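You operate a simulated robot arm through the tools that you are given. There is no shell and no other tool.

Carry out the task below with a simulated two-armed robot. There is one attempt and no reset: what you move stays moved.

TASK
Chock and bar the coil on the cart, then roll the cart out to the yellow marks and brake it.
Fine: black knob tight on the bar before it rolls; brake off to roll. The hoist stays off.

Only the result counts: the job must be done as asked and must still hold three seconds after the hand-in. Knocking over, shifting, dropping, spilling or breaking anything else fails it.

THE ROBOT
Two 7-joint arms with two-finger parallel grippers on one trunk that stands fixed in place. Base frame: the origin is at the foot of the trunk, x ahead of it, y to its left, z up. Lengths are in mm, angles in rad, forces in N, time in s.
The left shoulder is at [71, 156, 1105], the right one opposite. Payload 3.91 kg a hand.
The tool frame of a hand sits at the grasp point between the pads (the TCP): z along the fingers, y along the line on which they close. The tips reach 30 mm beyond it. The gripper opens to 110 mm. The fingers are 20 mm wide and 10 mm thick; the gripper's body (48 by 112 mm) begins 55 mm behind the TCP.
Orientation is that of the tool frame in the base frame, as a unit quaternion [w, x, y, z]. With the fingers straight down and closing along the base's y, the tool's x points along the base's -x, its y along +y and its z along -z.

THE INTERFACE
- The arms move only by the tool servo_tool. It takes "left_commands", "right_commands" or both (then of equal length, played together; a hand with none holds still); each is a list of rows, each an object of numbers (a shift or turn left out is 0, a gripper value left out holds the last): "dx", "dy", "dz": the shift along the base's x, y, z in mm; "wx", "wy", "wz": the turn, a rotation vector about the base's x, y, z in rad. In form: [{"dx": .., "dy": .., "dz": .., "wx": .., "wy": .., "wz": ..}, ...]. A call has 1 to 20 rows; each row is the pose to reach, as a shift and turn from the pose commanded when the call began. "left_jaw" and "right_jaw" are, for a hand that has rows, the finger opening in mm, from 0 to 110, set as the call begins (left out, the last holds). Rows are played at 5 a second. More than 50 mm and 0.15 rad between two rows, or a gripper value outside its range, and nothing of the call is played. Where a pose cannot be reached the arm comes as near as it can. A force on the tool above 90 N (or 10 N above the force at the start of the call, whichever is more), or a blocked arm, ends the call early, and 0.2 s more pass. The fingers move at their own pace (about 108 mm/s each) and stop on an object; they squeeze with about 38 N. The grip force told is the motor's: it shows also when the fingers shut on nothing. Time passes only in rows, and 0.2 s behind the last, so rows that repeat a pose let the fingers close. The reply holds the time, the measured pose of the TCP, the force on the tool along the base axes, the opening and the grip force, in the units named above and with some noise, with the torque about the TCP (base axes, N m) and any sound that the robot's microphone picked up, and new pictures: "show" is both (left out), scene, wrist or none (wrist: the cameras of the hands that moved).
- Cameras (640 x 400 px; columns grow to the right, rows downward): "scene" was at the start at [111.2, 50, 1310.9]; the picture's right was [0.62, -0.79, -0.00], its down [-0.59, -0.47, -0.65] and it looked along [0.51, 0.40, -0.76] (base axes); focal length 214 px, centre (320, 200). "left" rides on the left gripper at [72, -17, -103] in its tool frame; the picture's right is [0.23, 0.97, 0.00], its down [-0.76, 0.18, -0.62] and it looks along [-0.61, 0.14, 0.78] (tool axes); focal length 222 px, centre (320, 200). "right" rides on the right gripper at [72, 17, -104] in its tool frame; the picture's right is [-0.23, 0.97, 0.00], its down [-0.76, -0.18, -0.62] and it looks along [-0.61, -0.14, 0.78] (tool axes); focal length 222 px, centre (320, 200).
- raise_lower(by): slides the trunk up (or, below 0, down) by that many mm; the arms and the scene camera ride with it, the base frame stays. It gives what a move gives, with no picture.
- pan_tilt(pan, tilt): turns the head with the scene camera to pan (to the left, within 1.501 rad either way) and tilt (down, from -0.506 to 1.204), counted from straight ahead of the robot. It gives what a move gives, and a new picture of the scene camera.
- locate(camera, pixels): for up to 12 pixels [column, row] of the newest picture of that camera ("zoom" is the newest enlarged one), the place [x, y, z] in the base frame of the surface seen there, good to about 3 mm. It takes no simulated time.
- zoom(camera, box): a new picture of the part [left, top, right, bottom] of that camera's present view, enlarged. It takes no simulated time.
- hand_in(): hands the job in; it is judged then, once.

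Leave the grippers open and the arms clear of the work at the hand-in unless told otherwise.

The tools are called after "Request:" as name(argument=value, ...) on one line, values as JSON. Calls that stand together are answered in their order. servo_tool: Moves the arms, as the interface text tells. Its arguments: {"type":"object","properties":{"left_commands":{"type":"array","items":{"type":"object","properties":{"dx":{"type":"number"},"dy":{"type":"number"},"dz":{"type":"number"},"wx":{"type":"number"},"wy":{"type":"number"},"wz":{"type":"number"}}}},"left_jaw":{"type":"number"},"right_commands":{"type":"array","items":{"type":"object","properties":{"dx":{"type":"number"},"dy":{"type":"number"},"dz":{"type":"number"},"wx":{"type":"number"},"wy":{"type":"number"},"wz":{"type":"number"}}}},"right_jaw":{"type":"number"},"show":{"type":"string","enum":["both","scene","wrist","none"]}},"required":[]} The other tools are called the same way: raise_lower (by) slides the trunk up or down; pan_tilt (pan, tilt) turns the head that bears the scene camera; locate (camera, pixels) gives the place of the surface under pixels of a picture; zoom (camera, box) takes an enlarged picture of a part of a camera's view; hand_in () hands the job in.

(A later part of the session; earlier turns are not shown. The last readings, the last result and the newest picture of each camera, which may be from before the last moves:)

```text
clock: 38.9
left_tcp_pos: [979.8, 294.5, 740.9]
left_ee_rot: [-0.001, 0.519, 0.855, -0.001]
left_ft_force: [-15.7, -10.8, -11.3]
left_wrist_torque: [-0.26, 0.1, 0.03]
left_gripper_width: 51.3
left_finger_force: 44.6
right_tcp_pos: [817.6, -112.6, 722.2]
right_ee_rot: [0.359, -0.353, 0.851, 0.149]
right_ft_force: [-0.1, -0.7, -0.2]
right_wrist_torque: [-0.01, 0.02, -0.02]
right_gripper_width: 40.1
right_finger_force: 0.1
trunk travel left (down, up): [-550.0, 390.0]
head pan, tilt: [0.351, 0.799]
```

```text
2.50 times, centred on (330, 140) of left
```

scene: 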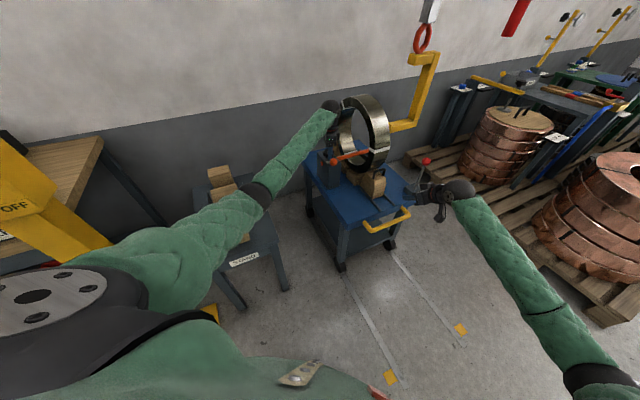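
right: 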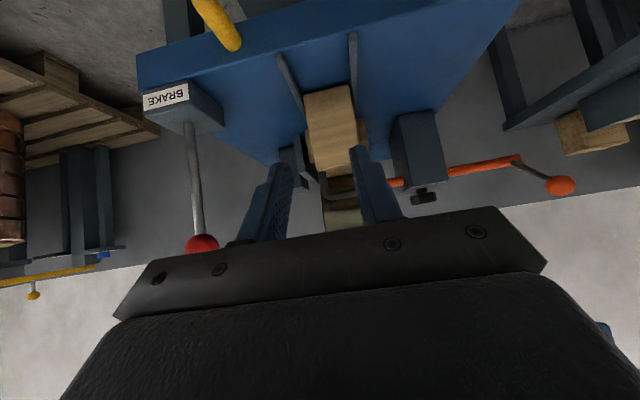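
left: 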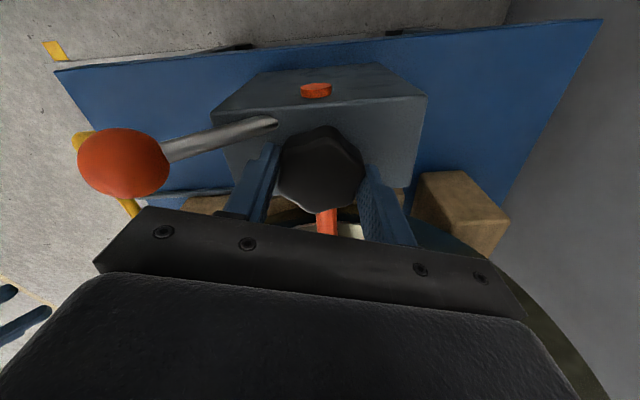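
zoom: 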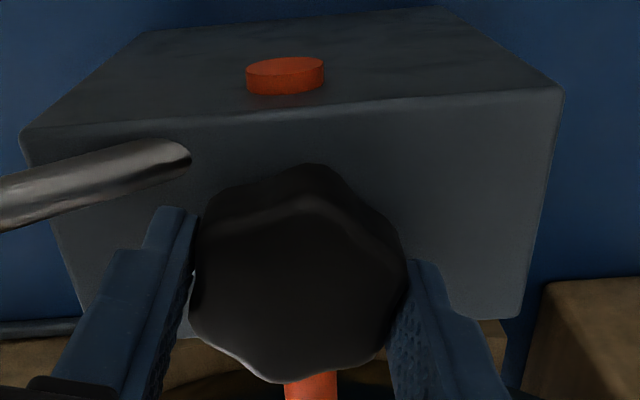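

The downward pull (-11 N) shows the knob screwing down, so this is the tightening way. I go on 0.84 rad more, following 1.5 mm down.

Request:
servo_tool(left_commands=[{"wz": -0.12, "dz": -0.5}, {"wz": -0.24, "dz": -1}, {"wz": -0.36, "dz": -1.5}, {"wz": -0.48, "dz": -1.5}, {"wz": -0.6, "dz": -1.5}, {"wz": -0.72, "dz": -1.5}, {"wz": -0.84, "dz": -1.5}], left_jaw=20, show="both")

Request:
zoom(camera="left", box=[220, 60, 440, 220])

```text
clock: 40.5
left_tcp_pos: [980.7, 294.8, 741.7]
left_ee_rot: [0.0, 0.822, 0.569, 0.001]
left_ft_force: [-8.6, -4.2, 1.9]
left_wrist_torque: [-0.18, 0.05, 1.05]
left_gripper_width: 51.3
left_finger_force: 45.3
right_tcp_pos: [816.9, -112.2, 723.2]
right_ee_rot: [0.359, -0.353, 0.851, 0.149]
right_ft_force: [-0.7, -0.8, 0.5]
right_wrist_torque: [-0.01, 0.02, -0.05]
right_gripper_width: 40.0
right_finger_force: 0.0
trunk travel left (down, up): [-550.0, 390.0]
head pan, tilt: [0.351, 0.799]
```

scene: 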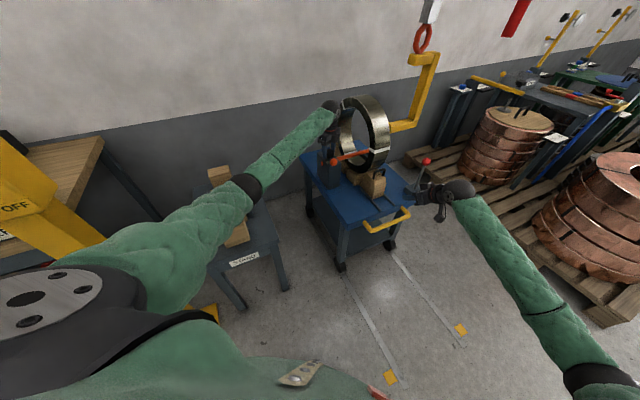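
left: 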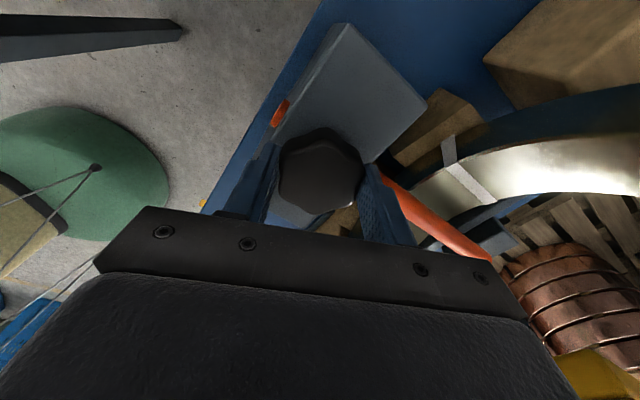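

```text
2.50 times, centred on (330, 140) of left
```

zoom: 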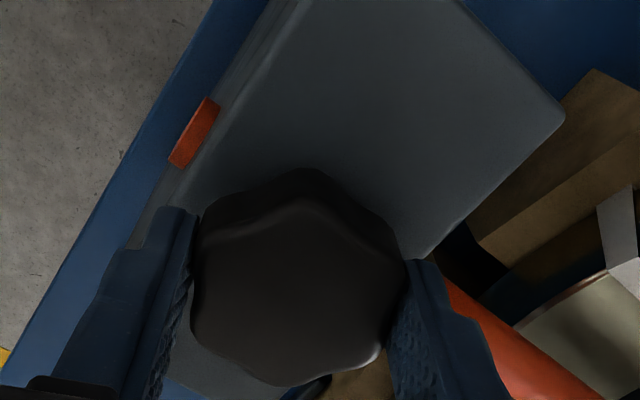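

The torque now reads 1.05 N·m: the knob begins to bite after about 3.2 rad. I turn on in smaller steps.

Request:
servo_tool(left_commands=[{"wz": -0.08}, {"wz": -0.16}, {"wz": -0.24}], left_jaw=20, show="wrist")

Request:
zoom(camera="left", box=[220, 60, 440, 220])

```text
clock: 41.3
left_tcp_pos: [980.0, 294.7, 741.0]
left_ee_rot: [0.0, 0.884, 0.467, 0.0]
left_ft_force: [0.5, 0.5, 1.3]
left_wrist_torque: [0.05, 0.09, 0.44]
left_gripper_width: 51.5
left_finger_force: 45.3
right_tcp_pos: [817.6, -112.0, 724.0]
right_ee_rot: [0.359, -0.353, 0.851, 0.149]
right_ft_force: [0.0, 0.9, -0.1]
right_wrist_torque: [0.0, -0.01, -0.03]
right_gripper_width: 40.0
right_finger_force: 0.0
trunk travel left (down, up): [-550.0, 390.0]
head pan, tilt: [0.351, 0.799]
```

left: 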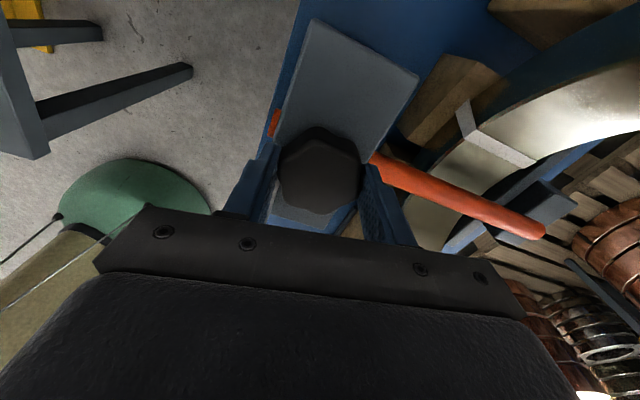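

```text
2.50 times, centred on (330, 140) of left
```

zoom: 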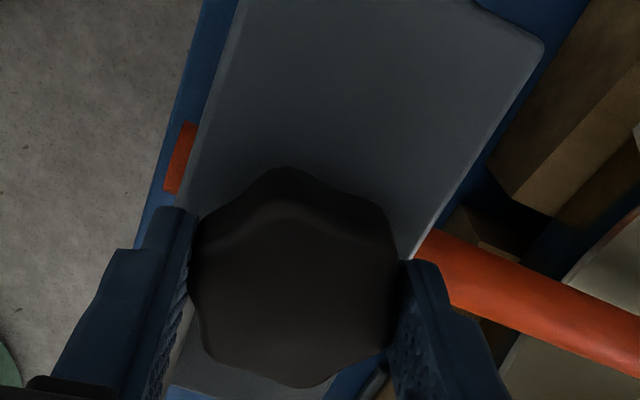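

The knob stayed put while the fingers slipped round its lobes: it has come to its stop. To make sure it's tight, I let go, rise, turn back and look at the lobes for another try.

Request:
servo_tool(left_commands=[{"dz": 0}, {"dz": 0}, {"dz": 20}, {"dz": 60}, {"dz": 60, "wz": 0.14}, {"dz": 60, "wz": 0.28}, {"dz": 60, "wz": 0.42}, {"dz": 60, "wz": 0.56}, {"dz": 60, "wz": 0.7}, {"dz": 60, "wz": 0.84}, {"dz": 60, "wz": 0.98}, {"dz": 60, "wz": 1.12}, {"dz": 60, "wz": 1.26}, {"dz": 60, "wz": 1.4}, {"dz": 60, "wz": 1.54}, {"dz": 60, "wz": 1.54}], left_jaw=68, show="both")

Request:
zoom(camera="left", box=[220, 60, 440, 220])

Request:
zoom(camera="scene", box=[290, 120, 390, 200])

```text
clock: 44.7
left_tcp_pos: [978.9, 294.6, 799.8]
left_ee_rot: [0.0, 0.31, 0.951, 0.001]
left_ft_force: [-0.2, 0.6, 0.4]
left_wrist_torque: [-0.02, 0.05, 0.0]
left_gripper_width: 68.1
left_finger_force: 0.2
right_tcp_pos: [816.5, -112.2, 723.6]
right_ee_rot: [0.359, -0.352, 0.851, 0.148]
right_ft_force: [0.0, -0.6, -0.4]
right_wrist_torque: [-0.03, 0.0, 0.03]
right_gripper_width: 40.0
right_finger_force: 0.2
trunk travel left (down, up): [-550.0, 390.0]
head pan, tilt: [0.351, 0.799]
```

scene: 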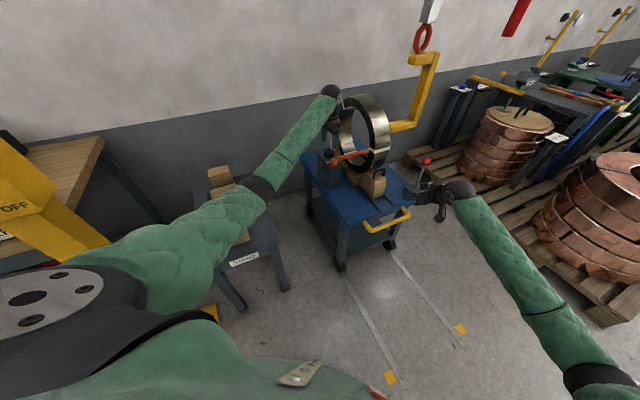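
left: 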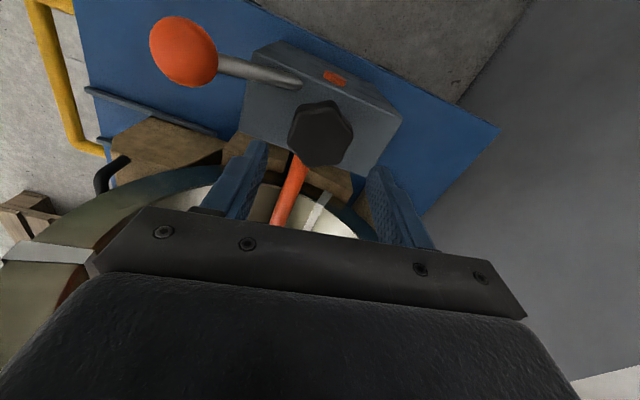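

```text
2.50 times, centred on (330, 140) of left
```

zoom: 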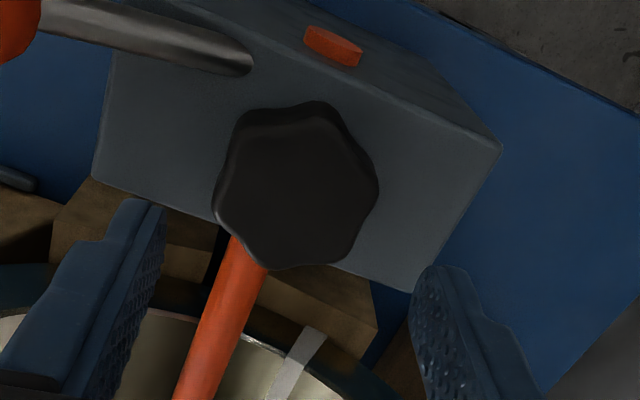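

```text
5.00 times, centred on (340, 160) of scene
```

zoom: 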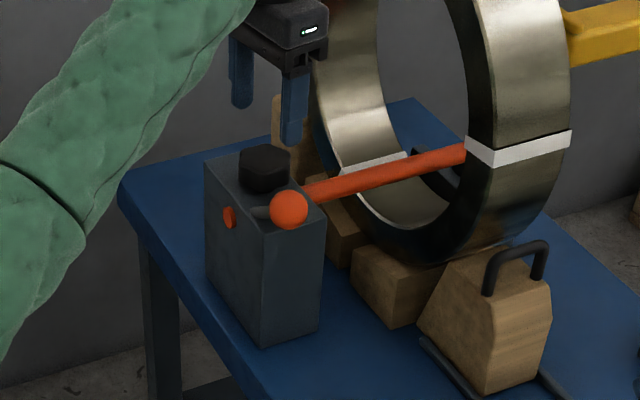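

I ask for the knob lobes' places now.

Request:
locate(camera="zoom", pixels=[[318, 118], [374, 186], [348, 252], [282, 263], [221, 206], [243, 130], [297, 190], [262, 135], [370, 155], [365, 225], [245, 245], [225, 165]])

Request:
zoom(camera="left", box=[280, 90, 370, 180])

```text
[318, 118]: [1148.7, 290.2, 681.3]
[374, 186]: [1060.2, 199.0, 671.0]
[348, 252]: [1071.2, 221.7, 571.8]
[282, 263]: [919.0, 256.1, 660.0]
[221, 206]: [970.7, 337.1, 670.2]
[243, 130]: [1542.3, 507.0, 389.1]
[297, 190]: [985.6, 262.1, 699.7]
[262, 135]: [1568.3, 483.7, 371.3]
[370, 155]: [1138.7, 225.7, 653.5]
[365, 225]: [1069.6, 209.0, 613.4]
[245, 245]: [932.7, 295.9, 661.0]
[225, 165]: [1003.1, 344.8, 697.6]
```

```text
4.44 times, centred on (325, 135) of left
```

zoom: 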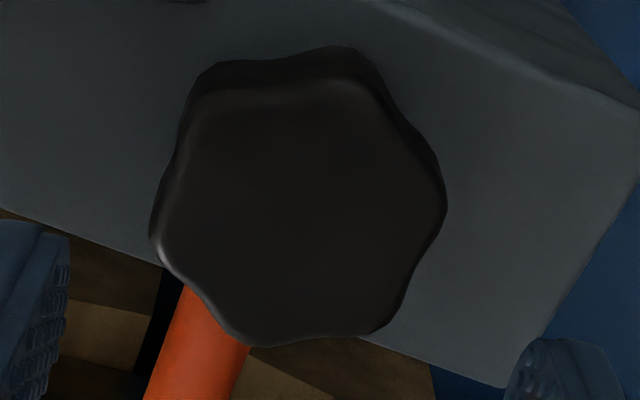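

That locate went to the scene zoom; I repeat on the new left zoom.

Request:
locate(camera="zoom", pixels=[[200, 105], [355, 88], [436, 200], [380, 322], [258, 338], [160, 240], [300, 210]])

```text
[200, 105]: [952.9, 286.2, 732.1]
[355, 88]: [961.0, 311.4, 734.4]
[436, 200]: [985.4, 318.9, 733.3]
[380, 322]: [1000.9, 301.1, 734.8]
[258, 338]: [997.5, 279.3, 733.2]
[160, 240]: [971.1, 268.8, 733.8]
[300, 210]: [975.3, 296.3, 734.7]
```

The lobes are again at about 16.6° + 60°k, so the knob has turned close to 180° and then stopped. I grip it again on the flats and turn on to confirm that it is hard tight.

Request:
servo_tool(left_commands=[{"wz": -0.13}, {"wz": -0.13, "dz": -30}, {"wz": -0.13, "dz": -58}, {"wz": -0.13, "dz": -58}], left_jaw=68, show="wrist")

Request:
servo_tool(left_commands=[{"dz": 0}, {"dz": 0}, {"dz": 0}, {"dz": 0}], left_jaw=20, show="wrist")

Request:
servo_tool(left_commands=[{"wz": -0.05}, {"wz": -0.1}, {"wz": -0.15}], left_jaw=20, show="wrist")

```text
clock: 45.7
left_tcp_pos: [979.2, 294.2, 742.5]
left_ee_rot: [0.0, 0.371, 0.928, 0.0]
left_ft_force: [0.2, 0.4, -0.3]
left_wrist_torque: [0.01, 0.03, 0.0]
left_gripper_width: 67.9
left_finger_force: 0.1
right_tcp_pos: [817.4, -113.3, 722.7]
right_ee_rot: [0.359, -0.352, 0.851, 0.149]
right_ft_force: [-1.1, -0.3, -0.7]
right_wrist_torque: [-0.03, 0.02, 0.0]
right_gripper_width: 40.2
right_finger_force: 0.0
trunk travel left (down, up): [-550.0, 390.0]
head pan, tilt: [0.351, 0.799]
```

left: 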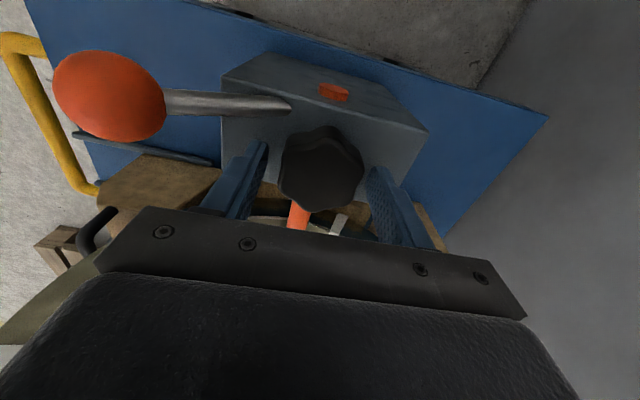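

```text
clock: 46.7
left_tcp_pos: [980.9, 294.7, 742.3]
left_ee_rot: [0.0, 0.371, 0.929, -0.001]
left_ft_force: [0.6, 0.1, -2.2]
left_wrist_torque: [0.29, -0.75, -0.01]
left_gripper_width: 51.6
left_finger_force: 44.9
right_tcp_pos: [817.7, -112.2, 722.5]
right_ee_rot: [0.359, -0.353, 0.851, 0.149]
right_ft_force: [0.7, 1.5, 0.4]
right_wrist_torque: [-0.02, -0.01, -0.01]
right_gripper_width: 40.0
right_finger_force: 0.1
trunk travel left (down, up): [-550.0, 390.0]
head pan, tilt: [0.351, 0.799]
```

left: 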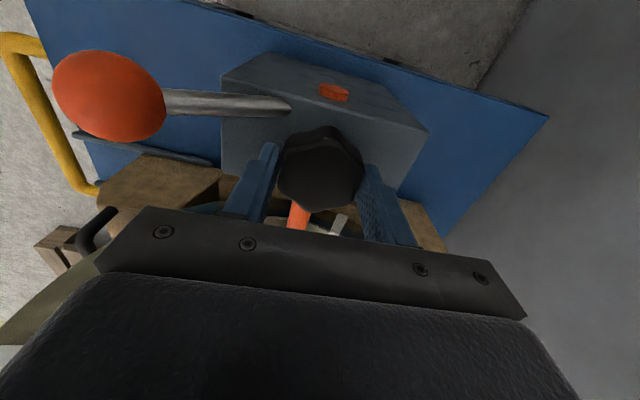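

```text
clock: 47.5
left_tcp_pos: [980.6, 294.3, 741.7]
left_ee_rot: [-0.001, 0.44, 0.898, 0.001]
left_ft_force: [-2.1, -2.7, -0.2]
left_wrist_torque: [0.21, 0.13, 0.45]
left_gripper_width: 51.3
left_finger_force: 45.5
right_tcp_pos: [816.6, -112.6, 722.7]
right_ee_rot: [0.359, -0.352, 0.851, 0.149]
right_ft_force: [-0.7, -0.1, -0.9]
right_wrist_torque: [0.05, 0.07, -0.03]
right_gripper_width: 39.9
right_finger_force: 0.0
trunk travel left (down, up): [-550.0, 390.0]
head pan, tilt: [0.351, 0.799]
```

left: 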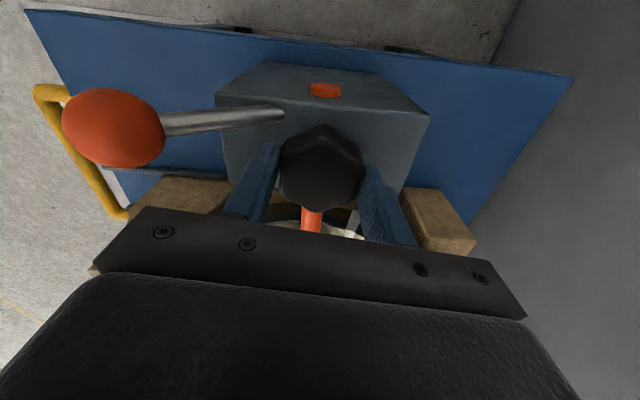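

I keep turning a bit further while watching.

Request:
servo_tool(left_commands=[{"wz": -0.06}, {"wz": -0.12}, {"wz": -0.18}], left_jaw=20, show="wrist")

Request:
zoom(camera="left", box=[260, 100, 380, 220])

Request:
servo_tool(left_commands=[{"wz": -0.08}, {"wz": -0.16}, {"wz": -0.24}], left_jaw=20, show="wrist")

Request:
zoom(camera="left", box=[260, 100, 380, 220])

```text
clock: 48.3
left_tcp_pos: [980.4, 294.2, 741.5]
left_ee_rot: [-0.001, 0.518, 0.855, 0.0]
left_ft_force: [-5.6, -4.7, -1.8]
left_wrist_torque: [0.49, -0.32, 0.87]
left_gripper_width: 51.7
left_finger_force: 44.8
right_tcp_pos: [817.0, -113.2, 723.1]
right_ee_rot: [0.359, -0.353, 0.851, 0.149]
right_ft_force: [0.1, 0.8, -0.1]
right_wrist_torque: [0.01, 0.02, -0.02]
right_gripper_width: 40.1
right_finger_force: 0.1
trunk travel left (down, up): [-550.0, 390.0]
head pan, tilt: [0.351, 0.799]
```

left: 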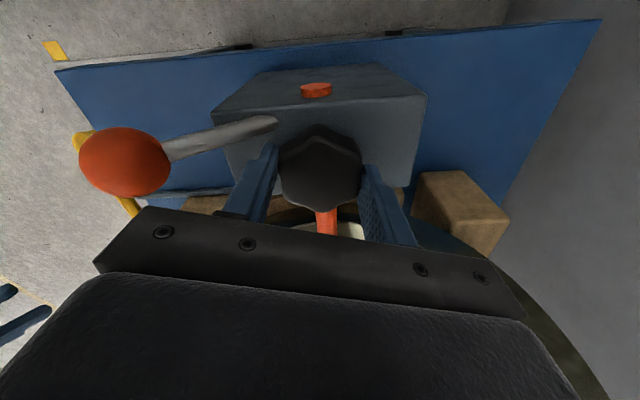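

```text
3.33 times, centred on (320, 160) of left
```

zoom: 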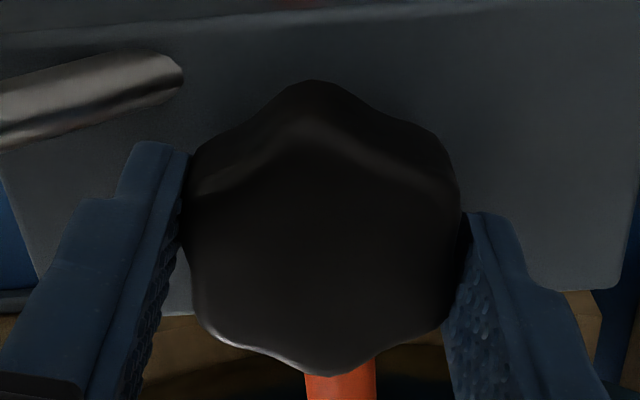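

```text
clock: 49.1
left_tcp_pos: [979.4, 294.9, 743.7]
left_ee_rot: [0.001, 0.617, 0.787, -0.001]
left_ft_force: [-7.9, -6.3, -2.0]
left_wrist_torque: [-0.07, 0.09, 1.24]
left_gripper_width: 51.7
left_finger_force: 45.1
right_tcp_pos: [818.1, -113.7, 723.1]
right_ee_rot: [0.359, -0.352, 0.851, 0.149]
right_ft_force: [-0.5, -0.6, -0.3]
right_wrist_torque: [0.01, 0.0, 0.0]
right_gripper_width: 40.3
right_finger_force: 0.0
trunk travel left (down, up): [-550.0, 390.0]
head pan, tilt: [0.351, 0.799]
```

left: 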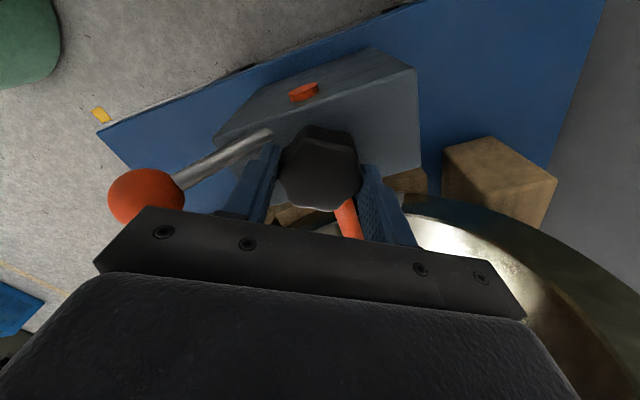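

```text
3.33 times, centred on (320, 160) of left
```

zoom: 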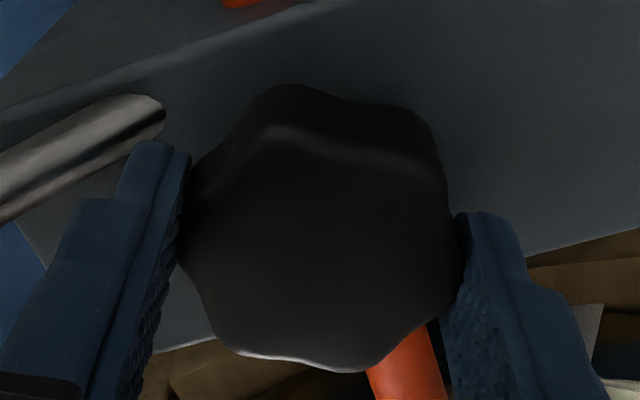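

The torque climbs (0.45, 0.87, 1.24 N·m) while the knob lags in the fingers. I locate its lobes in this view to see whether it has turned any further.

Request:
locate(camera="zoom", pixels=[[270, 130], [430, 165], [455, 270], [365, 362], [238, 345], [190, 230], [320, 240]])

```text
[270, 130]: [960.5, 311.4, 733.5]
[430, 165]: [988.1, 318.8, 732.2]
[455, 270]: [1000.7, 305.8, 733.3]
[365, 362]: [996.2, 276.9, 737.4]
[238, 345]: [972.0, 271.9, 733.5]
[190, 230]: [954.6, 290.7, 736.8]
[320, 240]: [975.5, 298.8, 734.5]
```

The lobes are still at about 15° + 60°k, so the knob sits at its hard stop: tight. I open the left jaws and take that arm up and back to the left, out of the cart's way.

Request:
servo_tool(left_commands=[{"dz": 0}, {"dz": 0}, {"dz": 30}, {"dz": 70}, {"dx": -20, "dy": 20, "dz": 110}, {"dx": -50, "dy": 45, "dz": 150}, {"dx": -80, "dy": 70, "dz": 190}, {"dx": -110, "dy": 95, "dz": 230}, {"dx": -140, "dy": 110, "dz": 260}, {"dx": -180, "dy": 125, "dz": 280}, {"dx": -190, "dy": 127, "dz": 290, "wz": 0.13}, {"dx": -190, "dy": 127, "dz": 290, "wz": 0.26}, {"dx": -190, "dy": 127, "dz": 290, "wz": 0.4}, {"dx": -190, "dy": 127, "dz": 290, "wz": 0.54}], left_jaw=90, show="both")

Request:
zoom(camera="scene", box=[290, 90, 430, 220])

Request:
zoom(camera="right", box=[130, 60, 260, 270])

```text
refused: row 6 steps farther than a row can; nothing moved
```

```text
3.08 times, centred on (360, 155) of scene
```

zoom: 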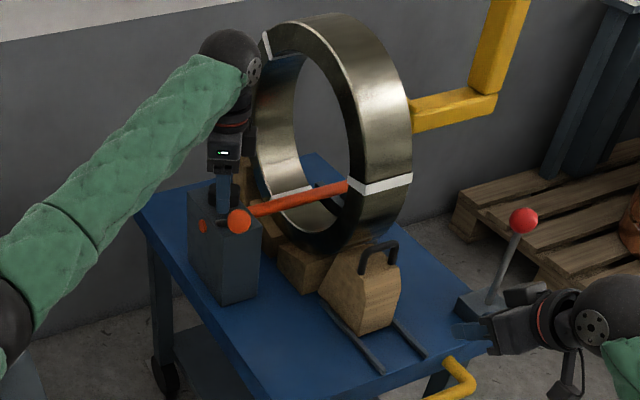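

```text
1.90 times, centred on (195, 165) of right
```

zoom: 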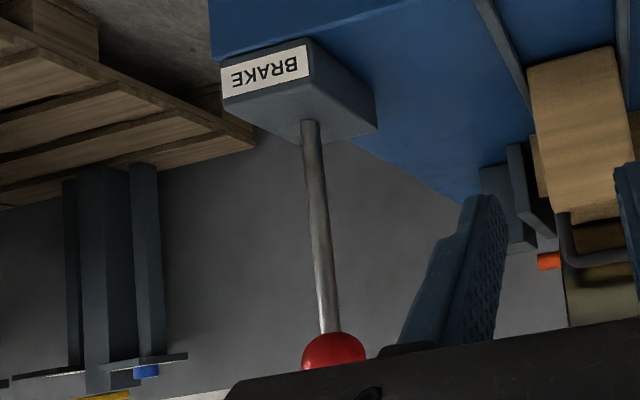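

The call was refused because a step was too long; nothing moved. I repeat with smaller steps.

Request:
servo_tool(left_commands=[{"dz": 0}, {"dz": 0}, {"dz": 30}, {"dz": 65}, {"dx": -15, "dy": 15, "dz": 100}, {"dx": -35, "dy": 35, "dz": 135}, {"dx": -60, "dy": 55, "dz": 165}, {"dx": -85, "dy": 75, "dz": 195}, {"dx": -110, "dy": 92, "dz": 225}, {"dx": -140, "dy": 108, "dz": 255}, {"dx": -170, "dy": 120, "dz": 280}, {"dx": -190, "dy": 127, "dz": 290}, {"dx": -190, "dy": 127, "dz": 290, "wz": 0.13}, {"dx": -190, "dy": 127, "dz": 290, "wz": 0.26}, {"dx": -190, "dy": 127, "dz": 290, "wz": 0.4}, {"dx": -190, "dy": 127, "dz": 290, "wz": 0.54}], left_jaw=90, show="both")

Request:
zoom(camera="scene", box=[290, 90, 430, 220])

```text
clock: 52.5
left_tcp_pos: [790.2, 422.3, 1033.2]
left_ee_rot: [0.0, 0.385, 0.923, 0.0]
left_ft_force: [0.3, -0.2, 0.2]
left_wrist_torque: [0.04, 0.03, 0.0]
left_gripper_width: 90.1
left_finger_force: 0.1
right_tcp_pos: [817.2, -111.7, 722.7]
right_ee_rot: [0.359, -0.353, 0.851, 0.149]
right_ft_force: [-0.4, -0.2, -0.1]
right_wrist_torque: [-0.02, 0.04, -0.03]
right_gripper_width: 40.2
right_finger_force: 0.1
trunk travel left (down, up): [-550.0, 390.0]
head pan, tilt: [0.351, 0.799]
```

scene: 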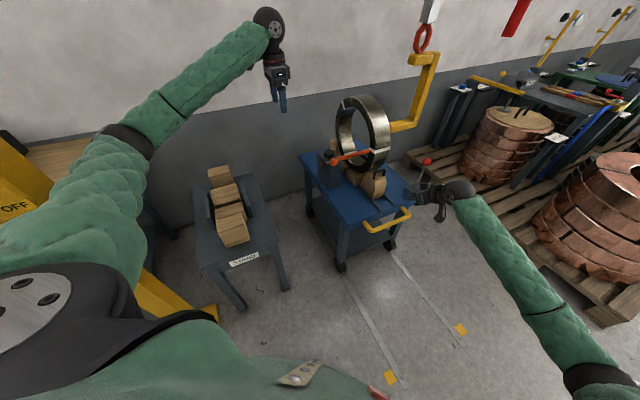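
left: 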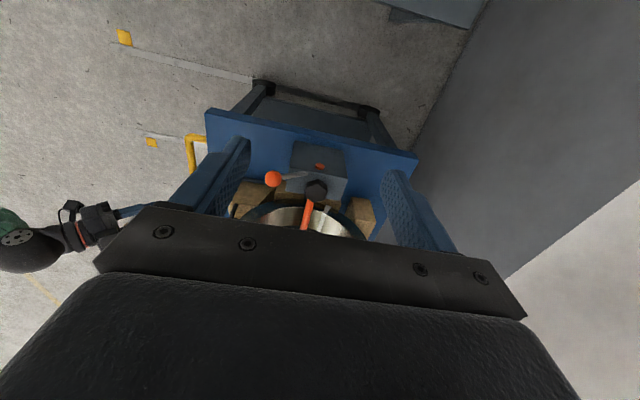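

```text
3.08 times, centred on (360, 155) of scene
```

zoom: 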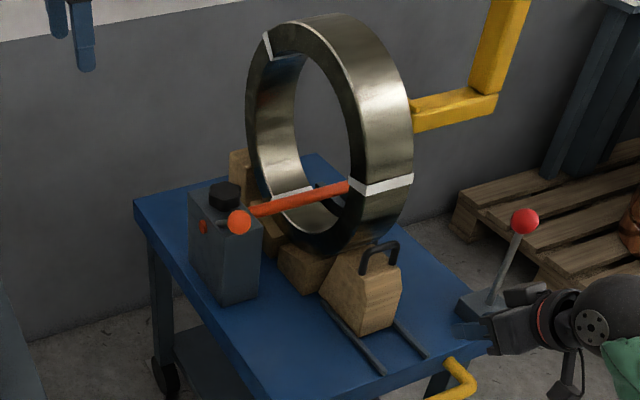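

Bar in, knob tight, left arm is clear. I check that the chock really touches the coil, zooming at their contact.

Request:
zoom(camera="scene", box=[350, 150, 395, 205])

Request:
zoom(camera="left", box=[220, 140, 390, 250])

```text
7.27 times, centred on (372, 178) of scene
```

zoom: 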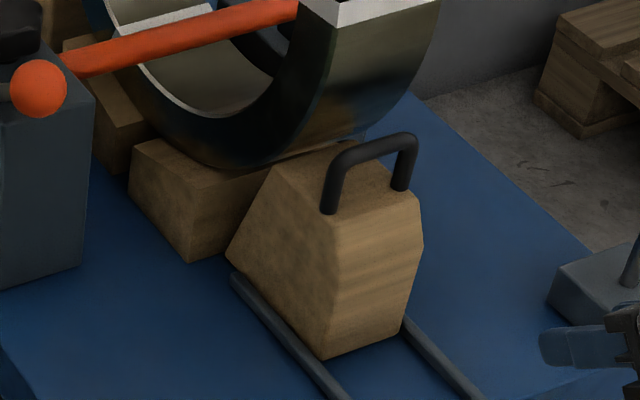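

```text
3.64 times, centred on (305, 195) of left
```

zoom: 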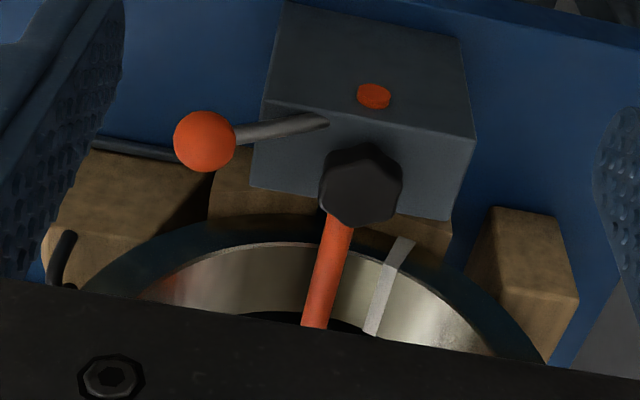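

The chock's upper edge bears on the coil. Now the brake: I bring the right hand in front of the lever with jaws open, to grip its stem below the red ball (at about (1024,-145), z 670).

Request:
servo_tool(right_commands=[{"dx": 30, "dy": -30, "dz": -5}, {"dx": 60, "dy": -55, "dz": -10}, {"dx": 95, "dy": -70, "dz": -20}, {"dx": 130, "dy": -77, "dz": -35}, {"dx": 163, "dy": -77, "dz": -52}, {"dx": 163, "dy": -77, "dz": -52}], right_jaw=60, show="both")

Request:
zoom(camera="right", box=[200, 20, 440, 240])

```text
clock: 53.9
left_tcp_pos: [791.5, 420.5, 1031.5]
left_ee_rot: [0.0, 0.385, 0.923, 0.0]
left_ft_force: [-1.0, -0.2, -0.4]
left_wrist_torque: [0.0, 0.0, 0.01]
left_gripper_width: 90.0
left_finger_force: 0.1
right_tcp_pos: [979.8, -190.3, 670.2]
right_ee_rot: [0.36, -0.353, 0.851, 0.148]
right_ft_force: [-0.2, -0.3, -0.4]
right_wrist_torque: [0.01, 0.03, 0.04]
right_gripper_width: 60.0
right_finger_force: 0.1
trunk travel left (down, up): [-550.0, 390.0]
head pan, tilt: [0.351, 0.799]
```

scene: 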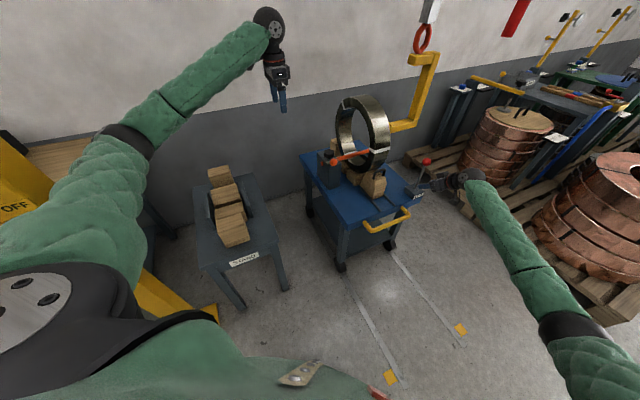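
right: 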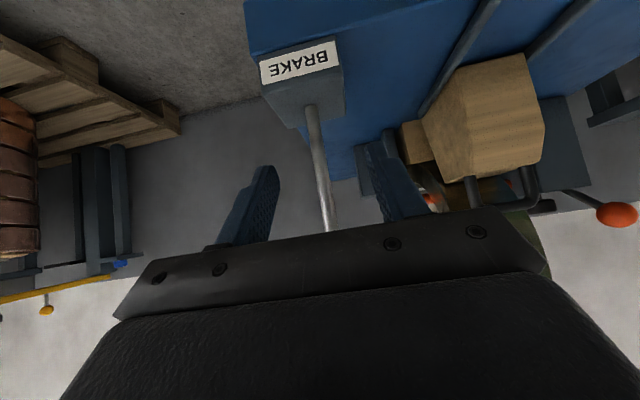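

```text
1.82 times, centred on (320, 130) of right
```

zoom: 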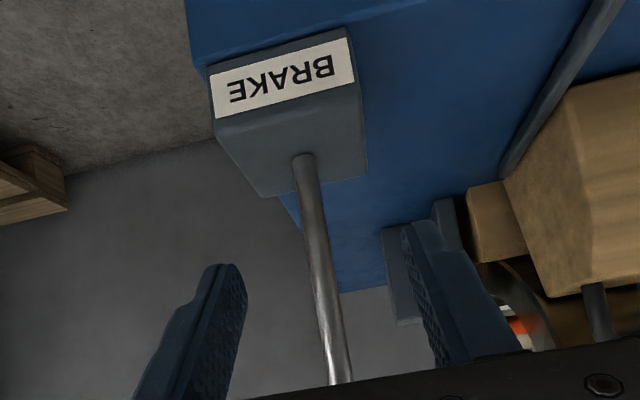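

The lever stands between the fingers. I advance 61 mm along the cart's length so that the stem comes between the pads.

Request:
servo_tool(right_commands=[{"dx": 15, "dy": 15}, {"dx": 30, "dy": 30}, {"dx": 43, "dy": 44}, {"dx": 43, "dy": 44}], right_jaw=60, show="both")

Request:
zoom(camera="scene", box=[395, 140, 475, 220])

```text
clock: 54.9
left_tcp_pos: [791.2, 420.0, 1032.9]
left_ee_rot: [0.0, 0.385, 0.923, 0.0]
left_ft_force: [-0.4, -0.3, -1.0]
left_wrist_torque: [0.01, -0.03, -0.02]
left_gripper_width: 90.1
left_finger_force: 0.0
right_tcp_pos: [1022.0, -146.8, 669.4]
right_ee_rot: [0.36, -0.352, 0.851, 0.148]
right_ft_force: [-13.3, -10.2, -0.9]
right_wrist_torque: [0.73, -0.94, -0.08]
right_gripper_width: 59.7
right_finger_force: 0.2
trunk travel left (down, up): [-550.0, 390.0]
head pan, tilt: [0.351, 0.799]
```

scene: 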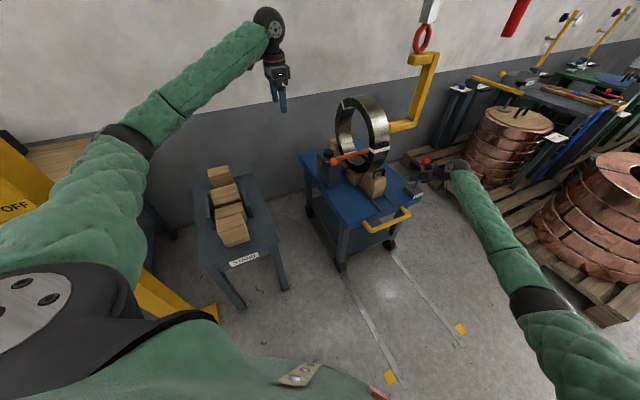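
right: 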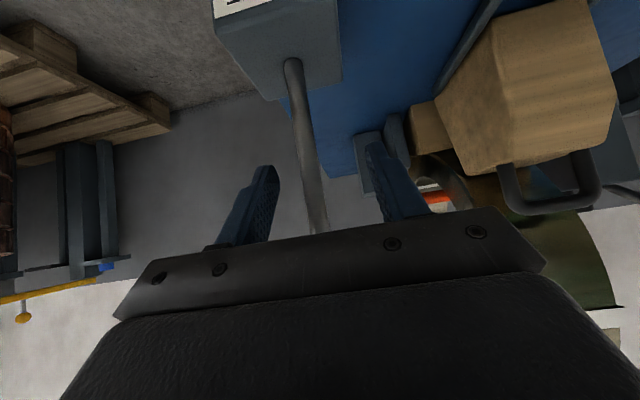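

```text
5.00 times, centred on (435, 180) of scene
```

zoom: 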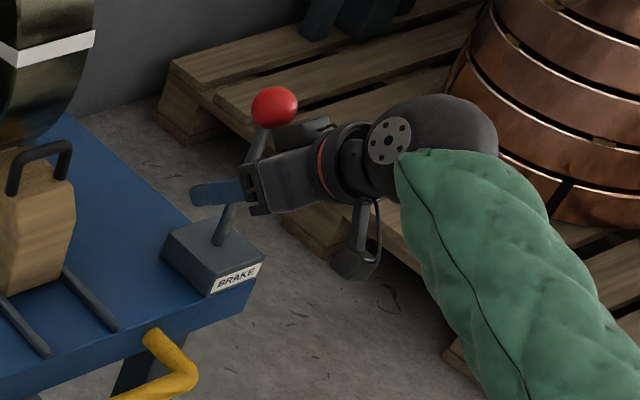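

I feel 17 N against the palm: the stem already touches it, and the lever doesn't yield that way. I back off 8 mm, close the jaws on the stem, and check the ball's place.

Request:
servo_tool(right_commands=[{"dx": -3, "dy": -3}, {"dx": -6, "dy": -6}, {"dx": -6, "dy": -6}, {"dx": -6, "dy": -6}], right_jaw=0, show="both")

Request:
zoom(camera="scene", box=[395, 140, 475, 220])

Request:
locate(camera="zoom", pixels=[[274, 105], [218, 242], [258, 143]])

```text
clock: 55.9
left_tcp_pos: [793.0, 419.8, 1032.2]
left_ee_rot: [-0.001, 0.385, 0.923, 0.0]
left_ft_force: [0.7, 0.2, 0.4]
left_wrist_torque: [-0.01, 0.0, 0.0]
left_gripper_width: 89.9
left_finger_force: 0.0
right_tcp_pos: [1020.8, -155.9, 670.6]
right_ee_rot: [0.361, -0.349, 0.852, 0.147]
right_ft_force: [62.9, -41.6, 9.7]
right_wrist_torque: [0.75, -1.11, -0.65]
right_gripper_width: 11.9
right_finger_force: 44.9
trunk travel left (down, up): [-550.0, 390.0]
head pan, tilt: [0.351, 0.799]
```

scene: 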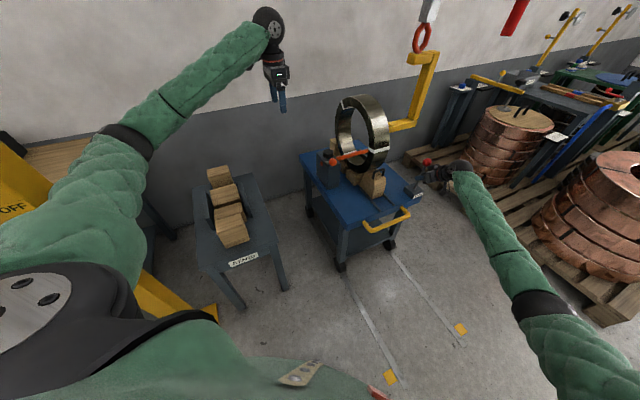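
right: 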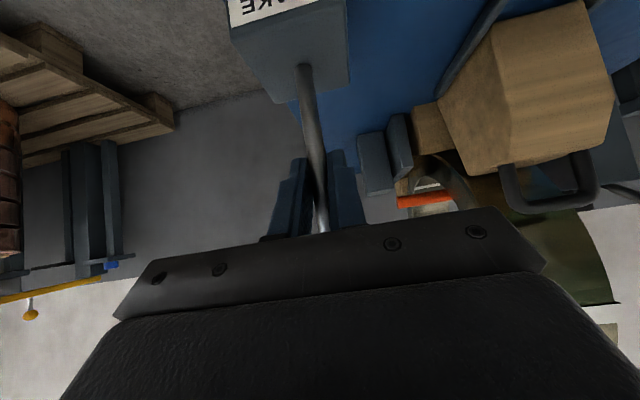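

```text
5.00 times, centred on (435, 180) of scene
```

zoom: 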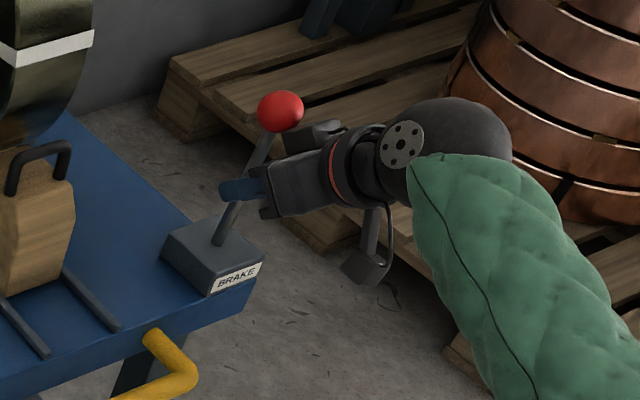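

```text
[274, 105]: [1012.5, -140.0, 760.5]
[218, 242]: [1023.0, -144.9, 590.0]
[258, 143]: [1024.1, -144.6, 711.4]
```

The grip pulls sideways (74 N): the stem is about 5 mm further right than my hand's middle. I shift the hand to centre it.

Request:
servo_tool(right_commands=[{"dx": 2, "dy": -2}, {"dx": 4, "dy": -4}, {"dx": 4, "dy": -4}], right_jaw=0, show="none")

```text
clock: 56.7
left_tcp_pos: [790.0, 420.4, 1033.0]
left_ee_rot: [0.0, 0.385, 0.923, 0.001]
left_ft_force: [-0.4, -0.1, 0.6]
left_wrist_torque: [0.01, 0.01, -0.02]
left_gripper_width: 90.3
left_finger_force: 0.1
right_tcp_pos: [1019.9, -154.8, 670.9]
right_ee_rot: [0.36, -0.353, 0.851, 0.15]
right_ft_force: [29.4, -36.7, 13.9]
right_wrist_torque: [-0.32, -0.01, -0.47]
right_gripper_width: 11.7
right_finger_force: 44.8
trunk travel left (down, up): [-550.0, 390.0]
head pan, tilt: [0.351, 0.799]
```

I hold a moment and read the forces again.

Request:
servo_tool(right_commands=[{"dx": 0}, {"dx": 0}, {"dx": 0}], right_jaw=0, show="wrist")

```text
clock: 57.5
left_tcp_pos: [790.4, 420.6, 1032.3]
left_ee_rot: [-0.001, 0.385, 0.923, 0.0]
left_ft_force: [0.3, 0.7, 0.6]
left_wrist_torque: [-0.02, 0.0, 0.05]
left_gripper_width: 90.2
left_finger_force: 0.1
right_tcp_pos: [1020.4, -155.1, 670.1]
right_ee_rot: [0.36, -0.352, 0.851, 0.15]
right_ft_force: [25.4, -31.6, 12.8]
right_wrist_torque: [-0.32, -0.04, -0.41]
right_gripper_width: 11.4
right_finger_force: 45.5
trunk travel left (down, up): [-550.0, 390.0]
head pan, tilt: [0.351, 0.799]
```

right: 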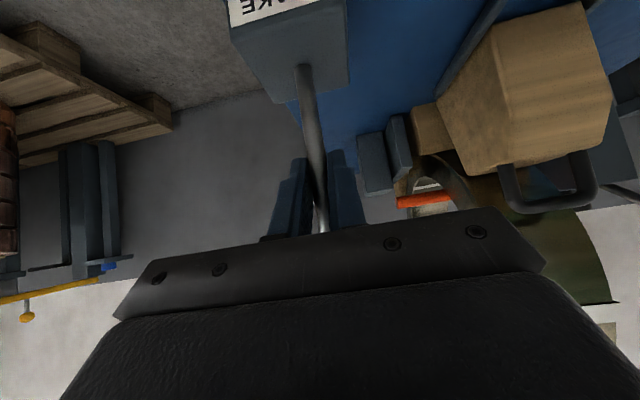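

Still 40 N sideways. I shift 4 mm more to the right.

Request:
servo_tool(right_commands=[{"dx": 1.5, "dy": -1.5}, {"dx": 3, "dy": -3}, {"dx": 3, "dy": -3}], right_jaw=0, show="none")

```text
clock: 58.3
left_tcp_pos: [788.3, 423.0, 1032.5]
left_ee_rot: [0.0, 0.385, 0.923, 0.0]
left_ft_force: [0.2, 0.3, -0.2]
left_wrist_torque: [-0.01, 0.01, -0.01]
left_gripper_width: 90.1
left_finger_force: 0.0
right_tcp_pos: [1021.7, -155.5, 670.6]
right_ee_rot: [0.359, -0.353, 0.851, 0.15]
right_ft_force: [-12.8, -8.5, 9.1]
right_wrist_torque: [-0.8, 0.75, 0.05]
right_gripper_width: 11.6
right_finger_force: 45.1
trunk travel left (down, up): [-550.0, 390.0]
head pan, tilt: [0.351, 0.799]
```

Centred now. I first try pulling the lever toward the cart's front (-x,-y), 14 mm, watching the force.

Request:
servo_tool(right_commands=[{"dx": -2.5, "dy": -2.5}, {"dx": -5, "dy": -5}, {"dx": -7.5, "dy": -7.5}, {"dx": -10, "dy": -10}, {"dx": -10, "dy": -10}], right_jaw=0, show="both")

Request:
zoom(camera="scene", box=[395, 140, 475, 220])

Request:
locate(camera="zoom", pixels=[[280, 108], [218, 242], [263, 143]])

```text
clock: 59.5
left_tcp_pos: [790.6, 422.2, 1031.5]
left_ee_rot: [0.0, 0.386, 0.923, -0.001]
left_ft_force: [0.4, 0.0, 0.3]
left_wrist_torque: [-0.01, 0.03, -0.01]
left_gripper_width: 89.8
left_finger_force: 0.0
right_tcp_pos: [1011.8, -164.5, 668.1]
right_ee_rot: [0.358, -0.354, 0.851, 0.149]
right_ft_force: [-17.0, 40.9, -9.0]
right_wrist_torque: [1.19, -0.52, 0.67]
right_gripper_width: 11.1
right_finger_force: 45.0
trunk travel left (down, up): [-550.0, 390.0]
head pan, tilt: [0.351, 0.799]
```

scene: 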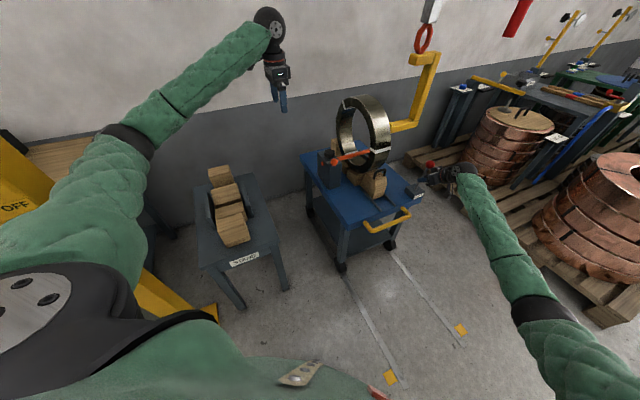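
right: 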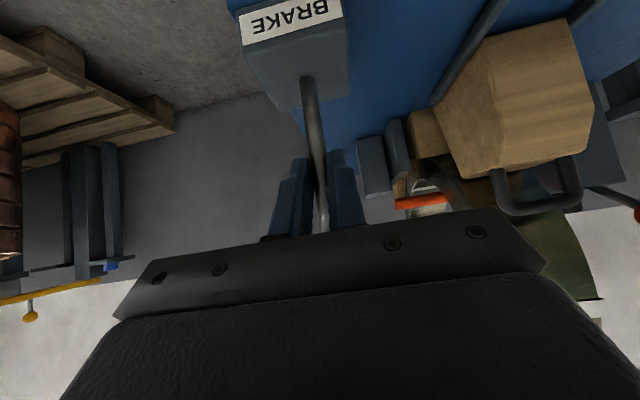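

```text
5.00 times, centred on (435, 180) of scene
```

zoom: 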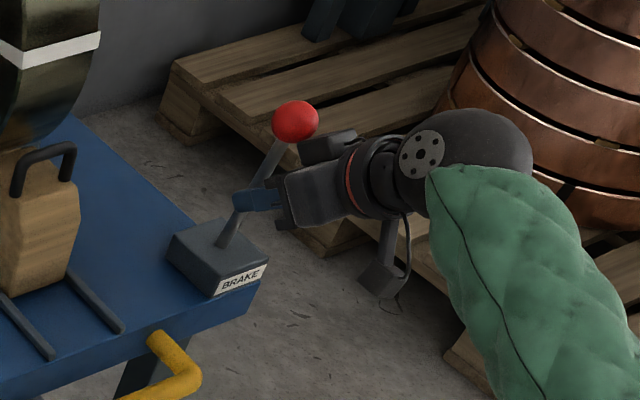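

```text
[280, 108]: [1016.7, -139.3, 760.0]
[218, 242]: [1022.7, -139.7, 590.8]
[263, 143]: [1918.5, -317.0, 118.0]
```

The lever follows toward the cart's front (ball moved in the picture). I go on along its arc, tilting the hand with the lever so the palm doesn't meet the ball, and easing 3 mm to the left to take off the side force.

Request:
servo_tool(right_commands=[{"dx": -2, "dy": 2, "dz": 0, "wx": 0.04, "wy": -0.04}, {"dx": -4, "dy": 0, "dz": -1, "wx": 0.09, "wy": -0.09}, {"dx": -7, "dy": -3, "dz": -2, "wx": 0.14, "wy": -0.14}, {"dx": -11, "dy": -7, "dz": -3, "wx": 0.19, "wy": -0.19}, {"dx": -15, "dy": -11, "dz": -4.5, "wx": 0.24, "wy": -0.24}, {"dx": -15, "dy": -11, "dz": -4.5, "wx": 0.24, "wy": -0.24}], right_jaw=0, show="both")

Request:
zoom(camera="scene", box=[395, 140, 475, 220])

```text
clock: 60.9
left_tcp_pos: [792.6, 422.4, 1030.2]
left_ee_rot: [-0.001, 0.385, 0.923, -0.001]
left_ft_force: [-0.2, -0.5, 0.3]
left_wrist_torque: [0.01, 0.02, -0.01]
left_gripper_width: 89.9
left_finger_force: 0.1
right_tcp_pos: [999.4, -177.8, 660.9]
right_ee_rot: [0.497, -0.323, 0.778, 0.207]
right_ft_force: [-17.9, 23.0, -28.4]
right_wrist_torque: [-0.48, 0.63, 0.49]
right_gripper_width: 11.3
right_finger_force: 45.3
trunk travel left (down, up): [-550.0, 390.0]
head pan, tilt: [0.351, 0.799]
```

scene: 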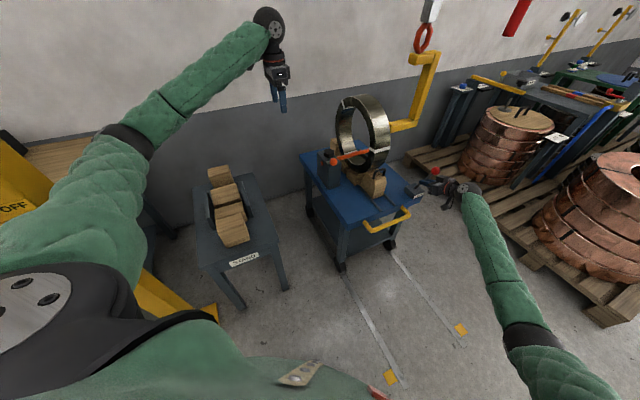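
right: 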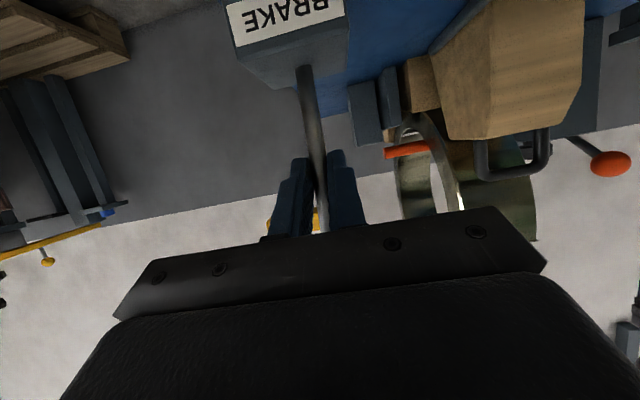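

```text
5.00 times, centred on (435, 180) of scene
```

zoom: 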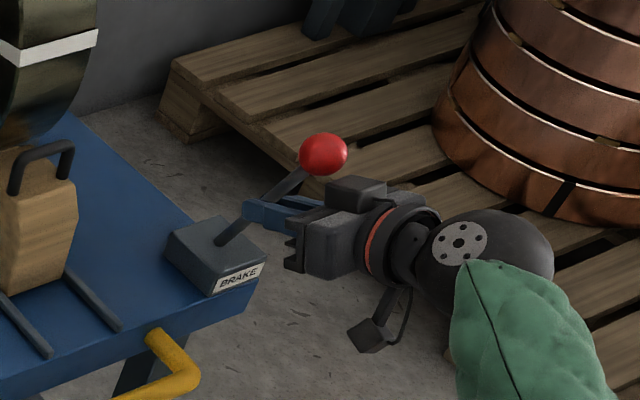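

The lever keeps following (now about 20° over). I continue the arc by 0.25 rad.

Request:
servo_tool(right_commands=[{"dx": -4, "dy": -1, "dz": -4, "wx": 0.04, "wy": -0.04}, {"dx": -8, "dy": -5, "dz": -7, "wx": 0.09, "wy": -0.09}, {"dx": -12, "dy": -9, "dz": -10, "wx": 0.135, "wy": -0.135}, {"dx": -16, "dy": -13, "dz": -13, "wx": 0.177, "wy": -0.177}, {"dx": -16, "dy": -13, "dz": -13, "wx": 0.177, "wy": -0.177}], right_jaw=0, show="both")

Request:
zoom(camera="scene", box=[395, 140, 475, 220])

```text
clock: 62.1
left_tcp_pos: [793.7, 421.5, 1030.4]
left_ee_rot: [-0.001, 0.385, 0.923, 0.0]
left_ft_force: [-0.5, 0.0, -0.2]
left_wrist_torque: [0.0, 0.01, 0.02]
left_gripper_width: 90.4
left_finger_force: 0.1
right_tcp_pos: [984.5, -191.4, 651.9]
right_ee_rot: [0.591, -0.294, 0.71, 0.245]
right_ft_force: [15.7, 14.4, -17.0]
right_wrist_torque: [0.23, -0.22, -0.02]
right_gripper_width: 11.4
right_finger_force: 44.8
trunk travel left (down, up): [-550.0, 390.0]
head pan, tilt: [0.351, 0.799]
```

scene: 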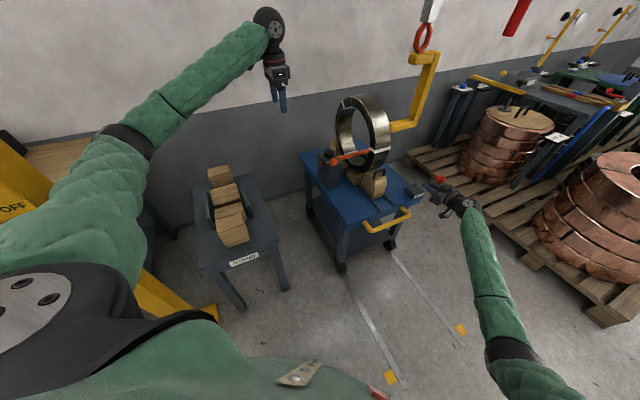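
right: 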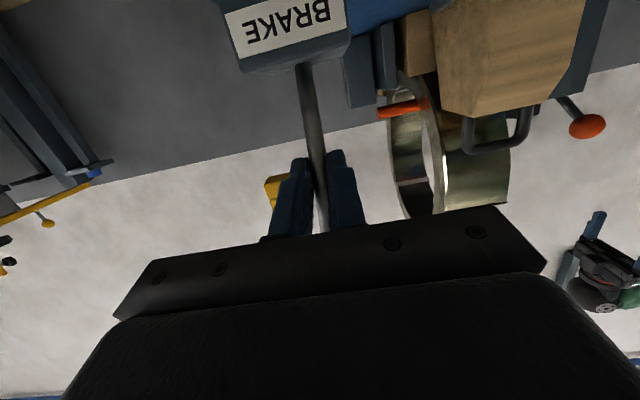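

```text
5.00 times, centred on (435, 180) of scene
```

zoom: 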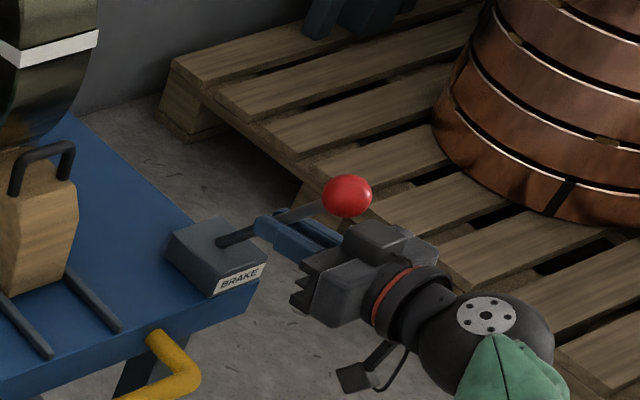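

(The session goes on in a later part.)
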